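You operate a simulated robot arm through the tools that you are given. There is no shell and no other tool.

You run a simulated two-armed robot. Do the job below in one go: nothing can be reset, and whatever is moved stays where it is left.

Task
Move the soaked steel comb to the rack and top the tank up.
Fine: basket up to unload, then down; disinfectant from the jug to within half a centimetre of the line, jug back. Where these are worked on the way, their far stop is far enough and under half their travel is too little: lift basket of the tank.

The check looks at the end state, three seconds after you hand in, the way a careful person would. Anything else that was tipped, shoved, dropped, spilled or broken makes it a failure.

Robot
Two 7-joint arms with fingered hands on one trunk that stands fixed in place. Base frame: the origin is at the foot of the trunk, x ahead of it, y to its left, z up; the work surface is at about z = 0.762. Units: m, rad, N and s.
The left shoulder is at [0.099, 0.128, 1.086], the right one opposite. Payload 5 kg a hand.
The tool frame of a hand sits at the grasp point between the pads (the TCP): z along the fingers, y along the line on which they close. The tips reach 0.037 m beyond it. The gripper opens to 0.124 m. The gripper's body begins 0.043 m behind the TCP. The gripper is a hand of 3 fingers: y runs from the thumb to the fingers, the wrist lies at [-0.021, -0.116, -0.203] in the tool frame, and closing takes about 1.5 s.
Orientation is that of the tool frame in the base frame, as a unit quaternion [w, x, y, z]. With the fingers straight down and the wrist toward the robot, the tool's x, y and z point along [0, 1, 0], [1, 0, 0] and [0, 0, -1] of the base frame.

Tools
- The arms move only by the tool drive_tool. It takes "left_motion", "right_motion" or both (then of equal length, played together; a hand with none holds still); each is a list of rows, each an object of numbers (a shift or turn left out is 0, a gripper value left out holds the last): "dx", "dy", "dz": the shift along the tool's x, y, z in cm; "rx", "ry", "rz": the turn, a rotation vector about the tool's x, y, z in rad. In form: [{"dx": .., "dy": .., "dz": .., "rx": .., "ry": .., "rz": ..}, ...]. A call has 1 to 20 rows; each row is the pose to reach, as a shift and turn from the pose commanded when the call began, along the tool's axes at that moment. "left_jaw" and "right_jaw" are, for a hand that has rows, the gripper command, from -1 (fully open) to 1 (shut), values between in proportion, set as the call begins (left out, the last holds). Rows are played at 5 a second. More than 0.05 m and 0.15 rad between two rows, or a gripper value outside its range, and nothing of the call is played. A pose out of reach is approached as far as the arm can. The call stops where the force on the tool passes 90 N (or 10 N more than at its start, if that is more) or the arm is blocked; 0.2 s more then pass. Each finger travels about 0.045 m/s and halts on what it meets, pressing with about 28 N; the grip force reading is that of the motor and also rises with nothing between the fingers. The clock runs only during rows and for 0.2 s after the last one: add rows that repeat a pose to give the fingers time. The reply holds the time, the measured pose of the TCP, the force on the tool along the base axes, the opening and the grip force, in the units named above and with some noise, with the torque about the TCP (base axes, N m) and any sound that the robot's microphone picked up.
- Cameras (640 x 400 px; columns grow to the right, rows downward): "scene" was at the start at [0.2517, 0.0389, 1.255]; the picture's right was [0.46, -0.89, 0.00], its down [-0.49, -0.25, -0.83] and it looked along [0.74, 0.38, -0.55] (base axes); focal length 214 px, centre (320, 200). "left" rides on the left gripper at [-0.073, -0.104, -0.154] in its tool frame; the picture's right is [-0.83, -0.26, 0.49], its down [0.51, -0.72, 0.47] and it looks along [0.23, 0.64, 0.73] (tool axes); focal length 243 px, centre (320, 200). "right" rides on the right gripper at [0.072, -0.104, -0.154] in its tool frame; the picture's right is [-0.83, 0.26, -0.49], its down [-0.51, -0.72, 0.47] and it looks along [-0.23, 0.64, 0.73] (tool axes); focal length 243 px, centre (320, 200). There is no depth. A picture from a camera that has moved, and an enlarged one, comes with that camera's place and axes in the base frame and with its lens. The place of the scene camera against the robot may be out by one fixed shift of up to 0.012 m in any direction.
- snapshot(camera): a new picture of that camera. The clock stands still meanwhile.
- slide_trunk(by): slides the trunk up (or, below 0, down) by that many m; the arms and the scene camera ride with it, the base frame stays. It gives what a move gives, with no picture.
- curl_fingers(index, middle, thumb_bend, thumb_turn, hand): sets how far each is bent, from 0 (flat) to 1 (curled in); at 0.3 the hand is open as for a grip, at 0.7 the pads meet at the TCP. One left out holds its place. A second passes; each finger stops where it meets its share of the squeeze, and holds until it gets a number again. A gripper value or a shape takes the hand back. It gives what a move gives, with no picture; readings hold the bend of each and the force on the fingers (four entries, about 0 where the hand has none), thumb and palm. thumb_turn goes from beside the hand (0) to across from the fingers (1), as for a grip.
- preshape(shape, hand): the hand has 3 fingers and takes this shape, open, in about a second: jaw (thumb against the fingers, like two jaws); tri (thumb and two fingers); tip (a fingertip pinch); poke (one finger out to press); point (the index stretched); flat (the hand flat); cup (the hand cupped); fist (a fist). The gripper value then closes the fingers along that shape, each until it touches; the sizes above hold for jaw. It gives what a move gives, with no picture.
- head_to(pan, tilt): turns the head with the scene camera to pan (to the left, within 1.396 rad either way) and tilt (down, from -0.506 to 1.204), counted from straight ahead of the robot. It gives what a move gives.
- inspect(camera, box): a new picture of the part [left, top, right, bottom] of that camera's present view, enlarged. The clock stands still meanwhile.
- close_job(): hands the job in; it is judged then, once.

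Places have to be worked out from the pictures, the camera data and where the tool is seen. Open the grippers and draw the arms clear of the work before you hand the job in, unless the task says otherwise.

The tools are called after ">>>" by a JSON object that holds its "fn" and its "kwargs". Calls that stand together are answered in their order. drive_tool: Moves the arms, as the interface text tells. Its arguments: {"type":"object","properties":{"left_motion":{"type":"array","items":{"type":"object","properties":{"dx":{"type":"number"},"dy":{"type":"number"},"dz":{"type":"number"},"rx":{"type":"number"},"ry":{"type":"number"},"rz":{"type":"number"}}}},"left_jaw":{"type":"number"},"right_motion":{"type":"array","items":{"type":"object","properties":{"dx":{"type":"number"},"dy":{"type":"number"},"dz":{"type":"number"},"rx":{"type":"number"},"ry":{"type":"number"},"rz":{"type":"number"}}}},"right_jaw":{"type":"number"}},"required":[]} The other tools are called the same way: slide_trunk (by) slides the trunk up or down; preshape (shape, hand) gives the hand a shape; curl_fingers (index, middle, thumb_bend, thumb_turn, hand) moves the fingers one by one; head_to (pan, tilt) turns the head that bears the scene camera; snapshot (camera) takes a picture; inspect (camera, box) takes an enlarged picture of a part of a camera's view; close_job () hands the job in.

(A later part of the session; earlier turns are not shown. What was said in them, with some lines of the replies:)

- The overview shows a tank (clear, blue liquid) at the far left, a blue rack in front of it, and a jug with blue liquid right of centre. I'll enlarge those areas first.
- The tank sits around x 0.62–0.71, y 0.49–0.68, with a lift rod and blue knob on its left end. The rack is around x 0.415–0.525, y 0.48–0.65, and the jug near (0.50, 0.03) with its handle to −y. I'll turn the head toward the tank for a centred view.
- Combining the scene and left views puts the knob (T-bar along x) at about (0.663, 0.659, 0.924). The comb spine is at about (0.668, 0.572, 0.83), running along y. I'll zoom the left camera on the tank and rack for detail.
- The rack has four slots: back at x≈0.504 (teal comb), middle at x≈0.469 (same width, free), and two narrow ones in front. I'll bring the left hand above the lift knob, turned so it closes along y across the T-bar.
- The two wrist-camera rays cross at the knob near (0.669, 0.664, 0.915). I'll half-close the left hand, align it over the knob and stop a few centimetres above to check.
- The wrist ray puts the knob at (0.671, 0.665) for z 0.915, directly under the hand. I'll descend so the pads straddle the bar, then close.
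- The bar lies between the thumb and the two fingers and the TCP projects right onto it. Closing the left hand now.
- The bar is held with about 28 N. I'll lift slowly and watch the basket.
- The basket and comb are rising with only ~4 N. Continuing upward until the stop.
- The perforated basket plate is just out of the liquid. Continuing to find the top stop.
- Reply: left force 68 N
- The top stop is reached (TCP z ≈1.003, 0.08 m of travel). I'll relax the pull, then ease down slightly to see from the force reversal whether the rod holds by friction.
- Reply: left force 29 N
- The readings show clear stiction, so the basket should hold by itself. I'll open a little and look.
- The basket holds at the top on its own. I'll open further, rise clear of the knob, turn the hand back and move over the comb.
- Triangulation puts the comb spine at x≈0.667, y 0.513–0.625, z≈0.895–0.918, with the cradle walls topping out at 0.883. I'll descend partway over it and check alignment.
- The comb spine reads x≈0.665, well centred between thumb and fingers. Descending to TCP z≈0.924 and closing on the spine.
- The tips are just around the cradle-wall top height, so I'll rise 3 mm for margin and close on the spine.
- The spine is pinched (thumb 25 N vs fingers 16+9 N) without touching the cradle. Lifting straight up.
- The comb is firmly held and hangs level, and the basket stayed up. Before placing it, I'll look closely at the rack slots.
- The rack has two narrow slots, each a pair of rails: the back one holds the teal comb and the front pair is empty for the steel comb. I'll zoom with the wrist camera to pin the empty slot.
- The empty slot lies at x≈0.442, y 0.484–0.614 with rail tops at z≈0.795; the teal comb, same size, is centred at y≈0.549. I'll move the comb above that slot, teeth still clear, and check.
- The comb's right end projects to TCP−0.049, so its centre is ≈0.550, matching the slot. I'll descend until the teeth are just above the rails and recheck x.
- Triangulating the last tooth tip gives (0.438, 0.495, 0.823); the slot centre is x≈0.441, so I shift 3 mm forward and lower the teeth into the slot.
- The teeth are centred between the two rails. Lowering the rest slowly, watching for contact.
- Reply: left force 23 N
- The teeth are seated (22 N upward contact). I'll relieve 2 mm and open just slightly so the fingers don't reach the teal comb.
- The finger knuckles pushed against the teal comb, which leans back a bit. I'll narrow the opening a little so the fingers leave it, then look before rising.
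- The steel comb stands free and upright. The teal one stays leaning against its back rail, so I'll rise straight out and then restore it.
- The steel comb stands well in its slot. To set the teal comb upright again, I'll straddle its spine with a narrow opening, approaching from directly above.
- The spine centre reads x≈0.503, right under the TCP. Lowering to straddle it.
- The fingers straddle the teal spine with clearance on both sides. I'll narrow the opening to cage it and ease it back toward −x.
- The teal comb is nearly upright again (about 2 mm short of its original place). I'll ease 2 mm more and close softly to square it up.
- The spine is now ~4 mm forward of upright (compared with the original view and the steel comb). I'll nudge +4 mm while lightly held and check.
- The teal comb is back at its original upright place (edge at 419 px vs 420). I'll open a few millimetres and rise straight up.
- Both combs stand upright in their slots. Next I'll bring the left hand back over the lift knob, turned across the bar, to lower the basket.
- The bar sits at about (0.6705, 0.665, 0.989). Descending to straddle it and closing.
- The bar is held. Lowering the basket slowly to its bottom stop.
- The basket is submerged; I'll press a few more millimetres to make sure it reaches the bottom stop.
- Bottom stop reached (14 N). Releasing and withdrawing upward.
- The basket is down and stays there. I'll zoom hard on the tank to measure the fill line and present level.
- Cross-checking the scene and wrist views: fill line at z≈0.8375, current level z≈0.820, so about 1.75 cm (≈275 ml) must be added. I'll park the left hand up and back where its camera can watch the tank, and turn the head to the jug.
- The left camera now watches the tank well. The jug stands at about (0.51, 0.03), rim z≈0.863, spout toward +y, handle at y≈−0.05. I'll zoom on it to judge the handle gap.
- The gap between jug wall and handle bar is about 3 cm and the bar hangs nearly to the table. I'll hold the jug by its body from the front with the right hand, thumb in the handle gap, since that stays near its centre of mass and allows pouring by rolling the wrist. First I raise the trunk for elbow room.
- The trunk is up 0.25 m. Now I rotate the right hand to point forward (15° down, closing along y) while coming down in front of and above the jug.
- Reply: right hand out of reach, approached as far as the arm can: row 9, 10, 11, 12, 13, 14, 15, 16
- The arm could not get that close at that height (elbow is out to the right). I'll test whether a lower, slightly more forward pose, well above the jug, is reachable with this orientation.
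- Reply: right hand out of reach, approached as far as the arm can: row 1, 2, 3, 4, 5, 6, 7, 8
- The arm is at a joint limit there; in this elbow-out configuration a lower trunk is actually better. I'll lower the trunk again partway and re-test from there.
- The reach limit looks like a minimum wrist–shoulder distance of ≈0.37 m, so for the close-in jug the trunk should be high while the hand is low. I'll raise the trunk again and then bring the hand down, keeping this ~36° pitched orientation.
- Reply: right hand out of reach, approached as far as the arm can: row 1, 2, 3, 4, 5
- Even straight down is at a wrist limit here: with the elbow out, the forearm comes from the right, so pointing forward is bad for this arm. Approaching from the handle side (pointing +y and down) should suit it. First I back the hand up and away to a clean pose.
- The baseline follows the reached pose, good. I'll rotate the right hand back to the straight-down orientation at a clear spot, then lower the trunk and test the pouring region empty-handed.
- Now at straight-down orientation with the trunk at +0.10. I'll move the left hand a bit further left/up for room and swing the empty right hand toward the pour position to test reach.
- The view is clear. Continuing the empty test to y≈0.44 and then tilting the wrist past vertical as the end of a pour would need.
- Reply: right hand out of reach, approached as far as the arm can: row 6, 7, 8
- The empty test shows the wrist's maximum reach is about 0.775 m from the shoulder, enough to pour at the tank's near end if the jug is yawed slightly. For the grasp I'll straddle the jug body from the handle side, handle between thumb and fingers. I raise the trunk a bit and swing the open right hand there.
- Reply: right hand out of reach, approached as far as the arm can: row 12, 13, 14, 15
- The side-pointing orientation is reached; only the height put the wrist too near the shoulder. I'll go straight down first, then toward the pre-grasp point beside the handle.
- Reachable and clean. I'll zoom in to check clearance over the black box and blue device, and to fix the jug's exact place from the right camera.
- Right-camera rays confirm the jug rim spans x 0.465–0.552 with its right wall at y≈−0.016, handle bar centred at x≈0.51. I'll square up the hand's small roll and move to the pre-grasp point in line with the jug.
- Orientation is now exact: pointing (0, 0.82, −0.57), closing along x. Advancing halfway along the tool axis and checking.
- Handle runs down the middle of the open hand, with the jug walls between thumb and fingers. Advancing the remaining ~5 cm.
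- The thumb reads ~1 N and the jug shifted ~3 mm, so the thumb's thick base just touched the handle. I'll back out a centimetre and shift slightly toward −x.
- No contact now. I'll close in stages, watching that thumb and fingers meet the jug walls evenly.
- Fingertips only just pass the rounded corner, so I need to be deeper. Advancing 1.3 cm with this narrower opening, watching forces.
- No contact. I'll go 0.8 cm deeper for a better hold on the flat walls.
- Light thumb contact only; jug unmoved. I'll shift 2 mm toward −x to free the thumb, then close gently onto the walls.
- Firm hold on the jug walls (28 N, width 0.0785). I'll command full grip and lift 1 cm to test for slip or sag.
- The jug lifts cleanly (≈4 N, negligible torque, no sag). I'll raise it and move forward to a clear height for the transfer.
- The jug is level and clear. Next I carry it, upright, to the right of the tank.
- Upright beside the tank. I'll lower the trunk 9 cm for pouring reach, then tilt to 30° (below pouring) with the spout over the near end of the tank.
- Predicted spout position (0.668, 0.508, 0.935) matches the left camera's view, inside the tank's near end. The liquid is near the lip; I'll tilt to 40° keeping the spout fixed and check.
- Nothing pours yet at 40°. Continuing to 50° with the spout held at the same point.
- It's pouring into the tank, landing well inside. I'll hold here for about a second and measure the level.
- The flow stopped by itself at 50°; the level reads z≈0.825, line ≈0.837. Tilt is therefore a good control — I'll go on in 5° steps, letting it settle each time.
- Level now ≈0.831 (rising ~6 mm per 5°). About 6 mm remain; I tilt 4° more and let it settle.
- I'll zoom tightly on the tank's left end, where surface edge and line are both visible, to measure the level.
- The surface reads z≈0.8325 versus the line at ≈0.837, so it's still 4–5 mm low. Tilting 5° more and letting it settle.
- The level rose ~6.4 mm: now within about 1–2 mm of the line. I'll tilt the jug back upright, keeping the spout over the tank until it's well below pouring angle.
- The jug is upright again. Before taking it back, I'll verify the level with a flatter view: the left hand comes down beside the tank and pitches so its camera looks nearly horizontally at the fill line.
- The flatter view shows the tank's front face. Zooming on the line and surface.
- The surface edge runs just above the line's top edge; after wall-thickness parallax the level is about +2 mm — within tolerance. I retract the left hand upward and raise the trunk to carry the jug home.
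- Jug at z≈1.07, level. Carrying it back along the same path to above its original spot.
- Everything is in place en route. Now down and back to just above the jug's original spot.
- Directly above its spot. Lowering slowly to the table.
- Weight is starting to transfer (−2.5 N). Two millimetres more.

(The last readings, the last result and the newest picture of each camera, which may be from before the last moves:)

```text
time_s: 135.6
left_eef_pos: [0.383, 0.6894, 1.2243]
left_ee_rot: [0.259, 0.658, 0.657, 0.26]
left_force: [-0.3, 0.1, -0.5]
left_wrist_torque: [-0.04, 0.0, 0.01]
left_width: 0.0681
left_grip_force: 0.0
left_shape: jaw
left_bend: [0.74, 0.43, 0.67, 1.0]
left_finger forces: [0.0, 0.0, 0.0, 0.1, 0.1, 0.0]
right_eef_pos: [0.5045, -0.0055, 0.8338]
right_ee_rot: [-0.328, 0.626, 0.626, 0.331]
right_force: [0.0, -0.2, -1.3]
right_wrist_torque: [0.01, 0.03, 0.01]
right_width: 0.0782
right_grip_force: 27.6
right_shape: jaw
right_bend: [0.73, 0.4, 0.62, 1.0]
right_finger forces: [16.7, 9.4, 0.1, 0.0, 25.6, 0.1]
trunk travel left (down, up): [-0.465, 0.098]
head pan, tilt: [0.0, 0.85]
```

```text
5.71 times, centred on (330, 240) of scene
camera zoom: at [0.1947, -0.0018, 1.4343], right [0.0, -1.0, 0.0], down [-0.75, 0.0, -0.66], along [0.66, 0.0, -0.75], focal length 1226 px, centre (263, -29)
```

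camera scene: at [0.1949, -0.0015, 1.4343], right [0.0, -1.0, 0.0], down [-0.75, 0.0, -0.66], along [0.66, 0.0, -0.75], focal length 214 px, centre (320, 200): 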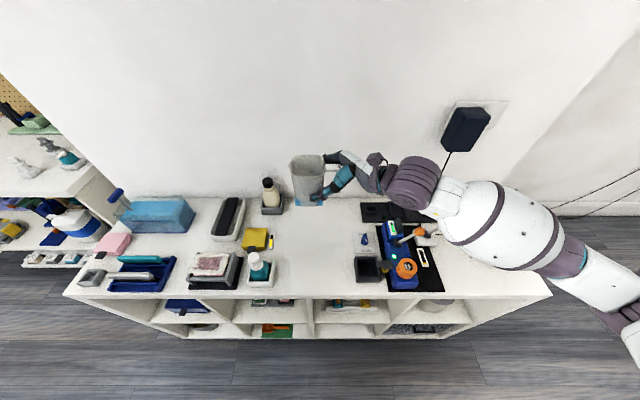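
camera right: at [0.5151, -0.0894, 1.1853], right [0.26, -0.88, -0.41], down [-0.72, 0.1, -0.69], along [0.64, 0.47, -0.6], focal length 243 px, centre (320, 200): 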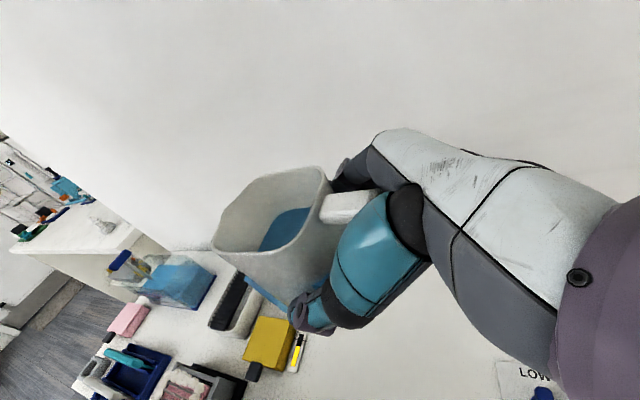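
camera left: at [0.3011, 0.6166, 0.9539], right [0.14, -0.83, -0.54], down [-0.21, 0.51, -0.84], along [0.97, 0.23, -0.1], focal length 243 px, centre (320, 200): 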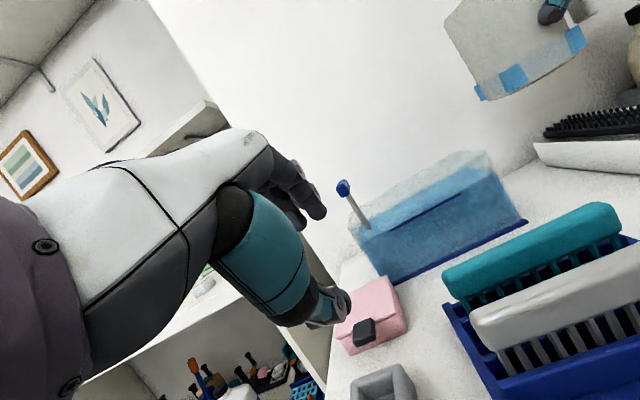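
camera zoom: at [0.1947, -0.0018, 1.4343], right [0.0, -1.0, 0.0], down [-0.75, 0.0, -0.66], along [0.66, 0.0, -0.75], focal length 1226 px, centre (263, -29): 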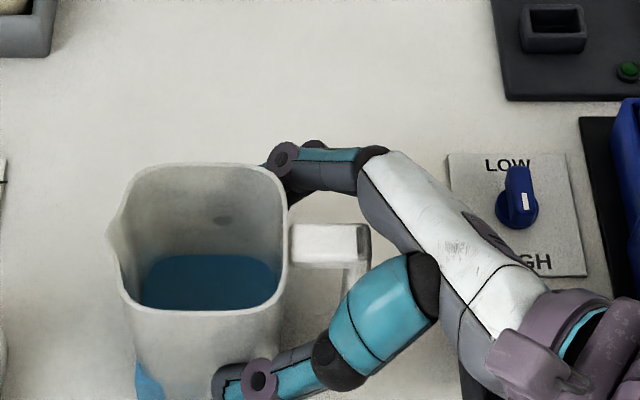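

Nearly down (−1.3 N). One more millimetre or two, then open gently.

>>> {"fn": "drive_tool", "kwargs": {"right_motion": [{"dx": -0.1, "dz": 0.07}, {"dx": -0.16, "dz": 0.11}, {"dx": -0.16, "dz": 0.11}]}}

>>> {"fn": "drive_tool", "kwargs": {"right_motion": [{}, {}, {}, {}], "right_jaw": -0.45}}

>>> {"fn": "inspect", "kwargs": {"camera": "scene", "box": [290, 205, 370, 275]}}

```text
time_s: 136.4
left_eef_pos: [0.3818, 0.6889, 1.224]
left_ee_rot: [0.258, 0.658, 0.658, 0.259]
left_force: [-0.4, -0.1, -0.6]
left_wrist_torque: [-0.02, 0.0, -0.01]
left_width: 0.0681
left_grip_force: 0.1
left_shape: jaw
left_bend: [0.74, 0.43, 0.67, 1.0]
left_finger forces: [0.0, 0.0, 0.0, 0.0, 0.0, 0.0]
right_eef_pos: [0.5057, -0.0053, 0.8323]
right_ee_rot: [-0.328, 0.625, 0.626, 0.331]
right_force: [1.5, -2.1, 5.1]
right_wrist_torque: [0.09, -0.02, -0.01]
right_width: 0.0784
right_grip_force: 28.4
right_shape: jaw
right_bend: [0.73, 0.4, 0.63, 1.0]
right_finger forces: [18.3, 9.5, 0.0, 0.1, 25.7, 0.0]
trunk travel left (down, up): [-0.465, 0.098]
head pan, tilt: [0.0, 0.85]
```

```text
time_s: 137.4
left_eef_pos: [0.3815, 0.6898, 1.2235]
left_ee_rot: [0.26, 0.658, 0.658, 0.259]
left_force: [-0.6, 0.6, 0.2]
left_wrist_torque: [0.01, -0.01, 0.02]
left_width: 0.0681
left_grip_force: 0.0
left_shape: jaw
left_bend: [0.74, 0.43, 0.67, 1.0]
left_finger forces: [0.0, 0.1, 0.0, 0.1, 0.1, 0.0]
right_eef_pos: [0.5053, -0.0042, 0.8313]
right_ee_rot: [-0.328, 0.626, 0.625, 0.331]
right_force: [0.0, 0.7, -0.6]
right_wrist_torque: [0.01, 0.0, 0.02]
right_width: 0.0892
right_grip_force: 0.0
right_shape: jaw
right_bend: [0.27, 0.37, 0.57, 0.99]
right_finger forces: [0.0, 0.1, 0.0, 0.0, 0.0, 0.0]
trunk travel left (down, up): [-0.465, 0.098]
head pan, tilt: [0.0, 0.85]
```

```text
5.71 times, centred on (330, 240) of scene
camera zoom: at [0.1946, -0.0017, 1.4343], right [0.0, -1.0, 0.0], down [-0.75, 0.0, -0.66], along [0.66, 0.0, -0.75], focal length 1226 px, centre (263, -29)
```

zoom: 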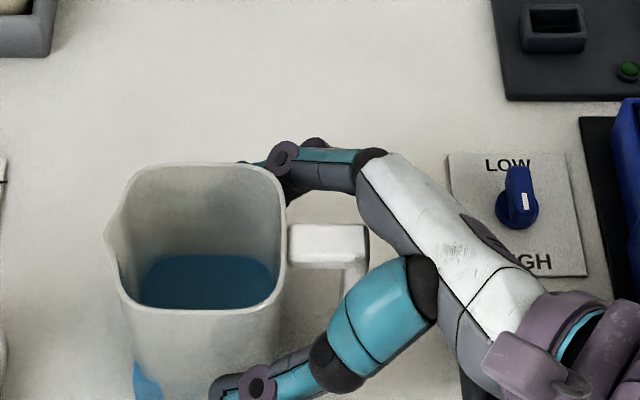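

The jug stands free and still. Opening slightly more and backing straight out along the tool axis.

>>> {"fn": "drive_tool", "kwargs": {"right_motion": [{}, {}, {"dz": -0.8}, {"dz": -1.6}, {"dz": -2.6}, {"dz": -4}, {"dz": -6}, {"dz": -8}, {"dz": -10}, {"dz": -12}, {"dz": -12}], "right_jaw": -0.58}}

>>> {"fn": "inspect", "kwargs": {"camera": "scene", "box": [280, 180, 480, 310]}}

```text
time_s: 139.8
left_eef_pos: [0.3819, 0.6902, 1.222]
left_ee_rot: [0.258, 0.659, 0.658, 0.259]
left_force: [-0.5, 0.5, -0.3]
left_wrist_torque: [-0.03, -0.01, -0.01]
left_width: 0.0683
left_grip_force: 0.0
left_shape: jaw
left_bend: [0.74, 0.43, 0.67, 1.0]
left_finger forces: [0.0, 0.1, 0.0, 0.0, 0.0, 0.0]
right_eef_pos: [0.5049, -0.1045, 0.8992]
right_ee_rot: [-0.328, 0.626, 0.626, 0.33]
right_force: [0.0, 0.1, -0.6]
right_wrist_torque: [0.0, -0.02, 0.03]
right_width: 0.0978
right_grip_force: 0.0
right_shape: jaw
right_bend: [0.26, 0.35, 0.51, 0.99]
right_finger forces: [0.1, 0.0, 0.1, 0.1, 0.0, 0.0]
trunk travel left (down, up): [-0.465, 0.098]
head pan, tilt: [0.0, 0.85]
```

```text
3.08 times, centred on (380, 245) of scene
camera zoom: at [0.1947, -0.0016, 1.4343], right [0.0, -1.0, 0.0], down [-0.75, 0.0, -0.66], along [0.66, 0.0, -0.75], focal length 660 px, centre (135, 62)
```

zoom: 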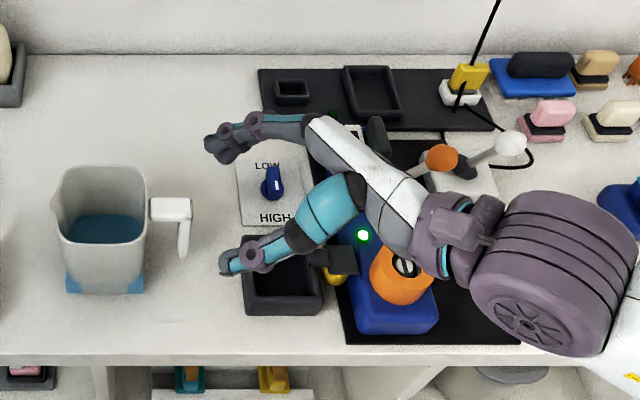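

The jug is back at its original place (pixel-for-pixel within ~2 mm). I'll withdraw the right arm upward and turn it back to its neutral straight-down pose.

>>> {"fn": "drive_tool", "kwargs": {"right_motion": [{"dx": 3.2, "dy": 0, "dz": -2.8}, {"dx": 6.4, "dy": 1.5, "dz": -5.6}, {"dx": 9.6, "dy": 3.5, "dz": -8.4}, {"dx": 12.9, "dy": 6, "dz": -11.3}, {"dx": 12.9, "dy": 7, "dz": -11.3, "ry": -0.138}, {"dx": 12.9, "dy": 8, "dz": -11.3, "ry": -0.276}, {"dx": 12.9, "dy": 9, "dz": -11.3, "ry": -0.414}, {"dx": 12.9, "dy": 10, "dz": -11.3, "ry": -0.552}, {"dx": 12.9, "dy": 11, "dz": -11.3, "ry": -0.69}, {"dx": 12.9, "dy": 12, "dz": -11.3, "ry": -0.828}, {"dx": 12.9, "dy": 13, "dz": -11.3, "ry": -0.968}], "right_jaw": -1}}

>>> {"fn": "snapshot", "kwargs": {"camera": "scene"}}

```text
refused: row 4 steps farther than a row can; nothing moved
```

```text
taken
camera scene: at [0.1947, -0.0016, 1.4343], right [0.0, -1.0, 0.0], down [-0.75, 0.0, -0.66], along [0.66, 0.0, -0.75], focal length 214 px, centre (320, 200)
```

scene: 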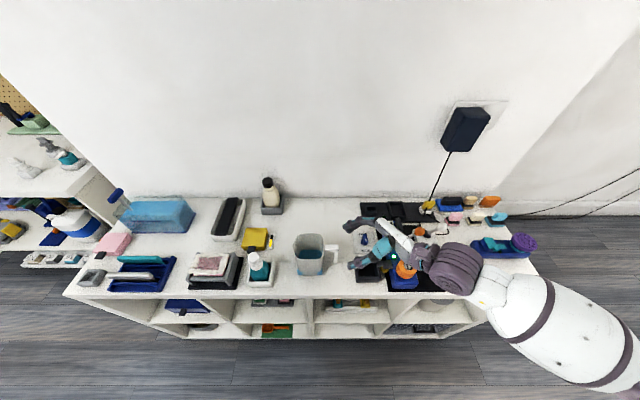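

The step was slightly too long; same motion in finer rows.

>>> {"fn": "drive_tool", "kwargs": {"right_motion": [{"dx": 2.6, "dy": 0, "dz": -2.3}, {"dx": 5.2, "dy": 1, "dz": -4.6}, {"dx": 7.8, "dy": 2.5, "dz": -6.9}, {"dx": 10.4, "dy": 4.2, "dz": -9.1}, {"dx": 12.9, "dy": 6, "dz": -11.3}, {"dx": 12.9, "dy": 7, "dz": -11.3, "ry": -0.138}, {"dx": 12.9, "dy": 8, "dz": -11.3, "ry": -0.276}, {"dx": 12.9, "dy": 9, "dz": -11.3, "ry": -0.414}, {"dx": 12.9, "dy": 10, "dz": -11.3, "ry": -0.552}, {"dx": 12.9, "dy": 11, "dz": -11.3, "ry": -0.69}, {"dx": 12.9, "dy": 12, "dz": -11.3, "ry": -0.828}, {"dx": 12.9, "dy": 13, "dz": -11.3, "ry": -0.968}], "right_jaw": -1}}

>>> {"fn": "snapshot", "kwargs": {"camera": "scene"}}

```text
time_s: 142.4
left_eef_pos: [0.3834, 0.6899, 1.2233]
left_ee_rot: [0.259, 0.658, 0.658, 0.258]
left_force: [0.1, 0.2, -0.2]
left_wrist_torque: [0.02, -0.01, -0.06]
left_width: 0.0682
left_grip_force: 0.1
left_shape: jaw
left_bend: [0.74, 0.43, 0.67, 1.0]
left_finger forces: [0.0, 0.1, 0.0, 0.0, 0.0, 0.0]
right_eef_pos: [0.633, -0.1235, 1.0693]
right_ee_rot: [0.001, 0.707, 0.707, 0.0]
right_force: [-0.2, 0.6, -0.8]
right_wrist_torque: [-0.05, 0.02, -0.02]
right_width: 0.1236
right_grip_force: 0.1
right_shape: jaw
right_bend: [0.3, 0.3, 0.3, 0.98]
right_finger forces: [0.1, 0.0, 0.0, 0.1, 0.0, 0.0]
trunk travel left (down, up): [-0.465, 0.098]
head pan, tilt: [0.0, 0.85]
```

```text
taken
camera scene: at [0.1953, -0.0005, 1.4342], right [0.0, -1.0, 0.0], down [-0.75, 0.0, -0.66], along [0.66, 0.0, -0.75], focal length 214 px, centre (320, 200)
```

scene: 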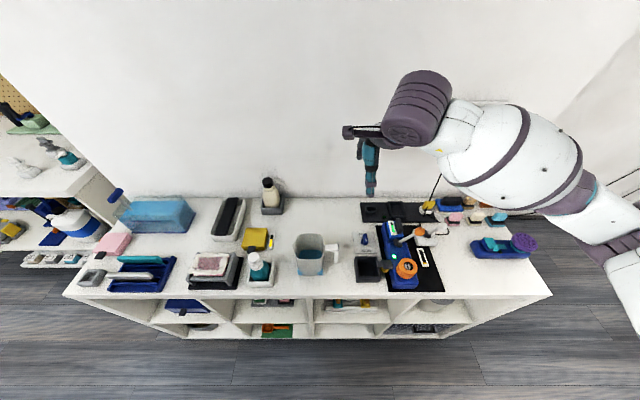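

Both hands are free. I'll raise the right hand further, open the left hand and turn it back to neutral, then do a final check of tank and rack.

>>> {"fn": "drive_tool", "kwargs": {"right_motion": [{"dz": -2}, {"dz": -4}, {"dz": -6}, {"dz": -8}, {"dz": -10}, {"dz": -12}], "left_motion": [{"rx": 0.125, "dz": -0.5}, {"rx": 0.25, "dz": -1}, {"rx": 0.375, "dz": -1.5}, {"rx": 0.5, "dz": -2}, {"rx": 0.625, "dz": -2.5}, {"rx": 0.75, "dz": -3}], "left_jaw": -1}}

>>> {"fn": "head_to", "kwargs": {"pan": 0.85, "tilt": 0.7}}

>>> {"fn": "snapshot", "kwargs": {"camera": "scene"}}

>>> {"fn": "inspect", "kwargs": {"camera": "scene", "box": [240, 150, 400, 270]}}

```text
time_s: 143.8
left_eef_pos: [0.3607, 0.6892, 1.2446]
left_ee_rot: [-0.001, 0.707, 0.707, -0.001]
left_force: [0.4, 0.5, -0.9]
left_wrist_torque: [0.01, -0.01, -0.04]
left_width: 0.1237
left_grip_force: 0.0
left_shape: jaw
left_bend: [0.3, 0.3, 0.3, 0.98]
left_finger forces: [0.1, 0.0, 0.0, 0.1, 0.0, 0.0]
right_eef_pos: [0.633, -0.1242, 1.1887]
right_ee_rot: [0.0, 0.708, 0.707, 0.001]
right_force: [-0.3, -0.6, 0.1]
right_wrist_torque: [0.02, 0.01, -0.01]
right_width: 0.1236
right_grip_force: 0.0
right_shape: jaw
right_bend: [0.3, 0.3, 0.3, 0.98]
right_finger forces: [0.0, 0.1, 0.0, 0.1, 0.0, 0.1]
trunk travel left (down, up): [-0.465, 0.098]
head pan, tilt: [0.0, 0.85]
```

```text
time_s: 145.0
left_eef_pos: [0.3612, 0.6896, 1.2455]
left_ee_rot: [0.001, 0.707, 0.707, 0.001]
left_force: [0.9, -0.6, -0.5]
left_wrist_torque: [0.0, -0.03, 0.02]
left_width: 0.124
left_grip_force: 0.1
left_shape: jaw
left_bend: [0.3, 0.3, 0.3, 0.98]
left_finger forces: [0.0, 0.1, 0.1, 0.0, 0.0, 0.1]
right_eef_pos: [0.6318, -0.1252, 1.1891]
right_ee_rot: [0.0, 0.708, 0.707, 0.001]
right_force: [0.7, 0.4, -0.9]
right_wrist_torque: [0.01, 0.03, 0.01]
right_width: 0.1238
right_grip_force: 0.0
right_shape: jaw
right_bend: [0.3, 0.3, 0.3, 0.98]
right_finger forces: [0.1, 0.1, 0.0, 0.1, 0.1, 0.0]
trunk travel left (down, up): [-0.465, 0.098]
head pan, tilt: [0.85, 0.7]
```

```text
taken
camera scene: at [0.1725, 0.062, 1.4466], right [0.75, -0.66, 0.0], down [-0.43, -0.48, -0.76], along [0.51, 0.57, -0.64], focal length 214 px, centre (320, 200)
```

scene: 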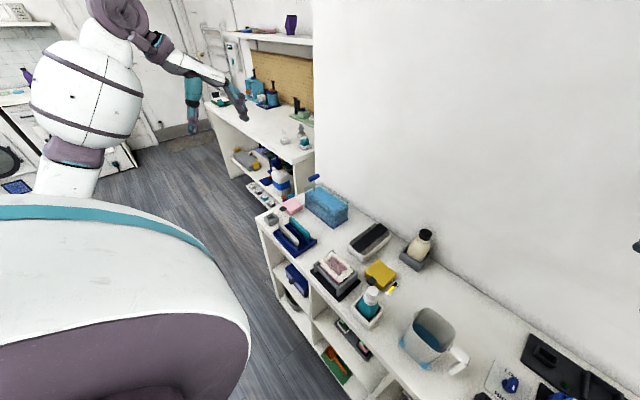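

```text
3.33 times, centred on (320, 210) of scene
camera zoom: at [0.1725, 0.062, 1.4466], right [0.75, -0.66, 0.0], down [-0.43, -0.48, -0.76], along [0.51, 0.57, -0.64], focal length 715 px, centre (320, 167)
```

zoom: 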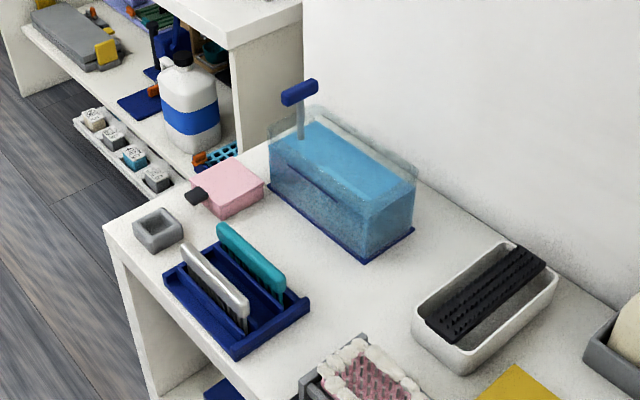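

Tank full, basket down, combs racked, jug home. One last close look at the combs before handing in.

>>> {"fn": "inspect", "kwargs": {"camera": "scene", "box": [268, 205, 324, 255]}}

>>> {"fn": "inspect", "kwargs": {"camera": "scene", "box": [295, 165, 365, 235]}}

```text
8.00 times, centred on (296, 230) of scene
camera zoom: at [0.1725, 0.062, 1.4466], right [0.75, -0.66, 0.0], down [-0.43, -0.48, -0.76], along [0.51, 0.57, -0.64], focal length 1716 px, centre (512, -40)
```

zoom: 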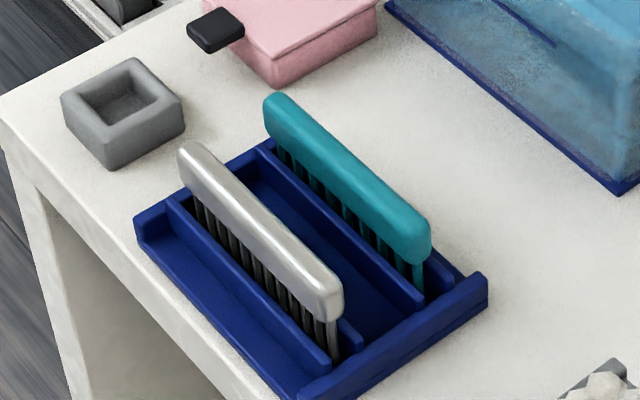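

```text
5.71 times, centred on (330, 200) of scene
camera zoom: at [0.1725, 0.062, 1.4466], right [0.75, -0.66, 0.0], down [-0.43, -0.48, -0.76], along [0.51, 0.57, -0.64], focal length 1226 px, centre (263, 200)
```

zoom: 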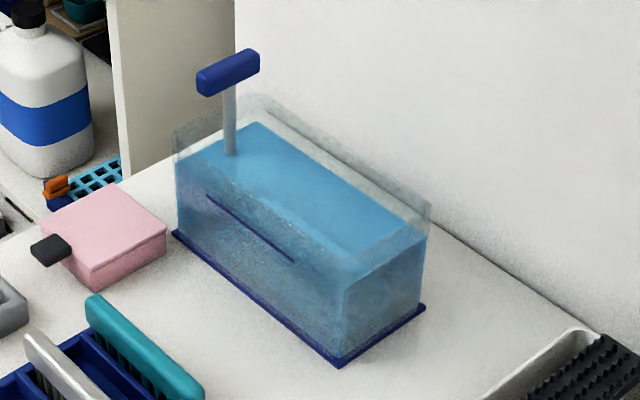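

Both combs stand upright in their slots. The basket is at the bottom, the liquid is at the line with nothing spilled, the jug is home, and both hands are open and clear. Handing in.

>>> {"fn": "close_job", "kwargs": {}}

```text
The job is handed in.
```

I moved the steel comb to the rack and topped the tank up to the line, then handed the job in. I haven't seen the result of the check.

- **Comb:** I lifted the basket to its top stop, took the comb out, and stood it upright in the rack's empty front slot.
- **Basket:** I pushed it back down to its bottom stop, and it stayed there after I let go.
- **Tank level:** Seen nearly side-on, the liquid was about 2 mm above the line, inside the half-centimetre allowance. I saw no spills.
- **Jug:** It is back within 2–3 mm of where it started, upright, with some disinfectant left in it.

**Teal comb:** While I was letting go of the steel comb, my fingers tipped the teal comb in the next slot backwards. I set it upright again and it now matches its original position in the camera view. It was moved along the way, though.

Both hands are open and clear of the work. The trunk is still about 0.19 m above its starting height.
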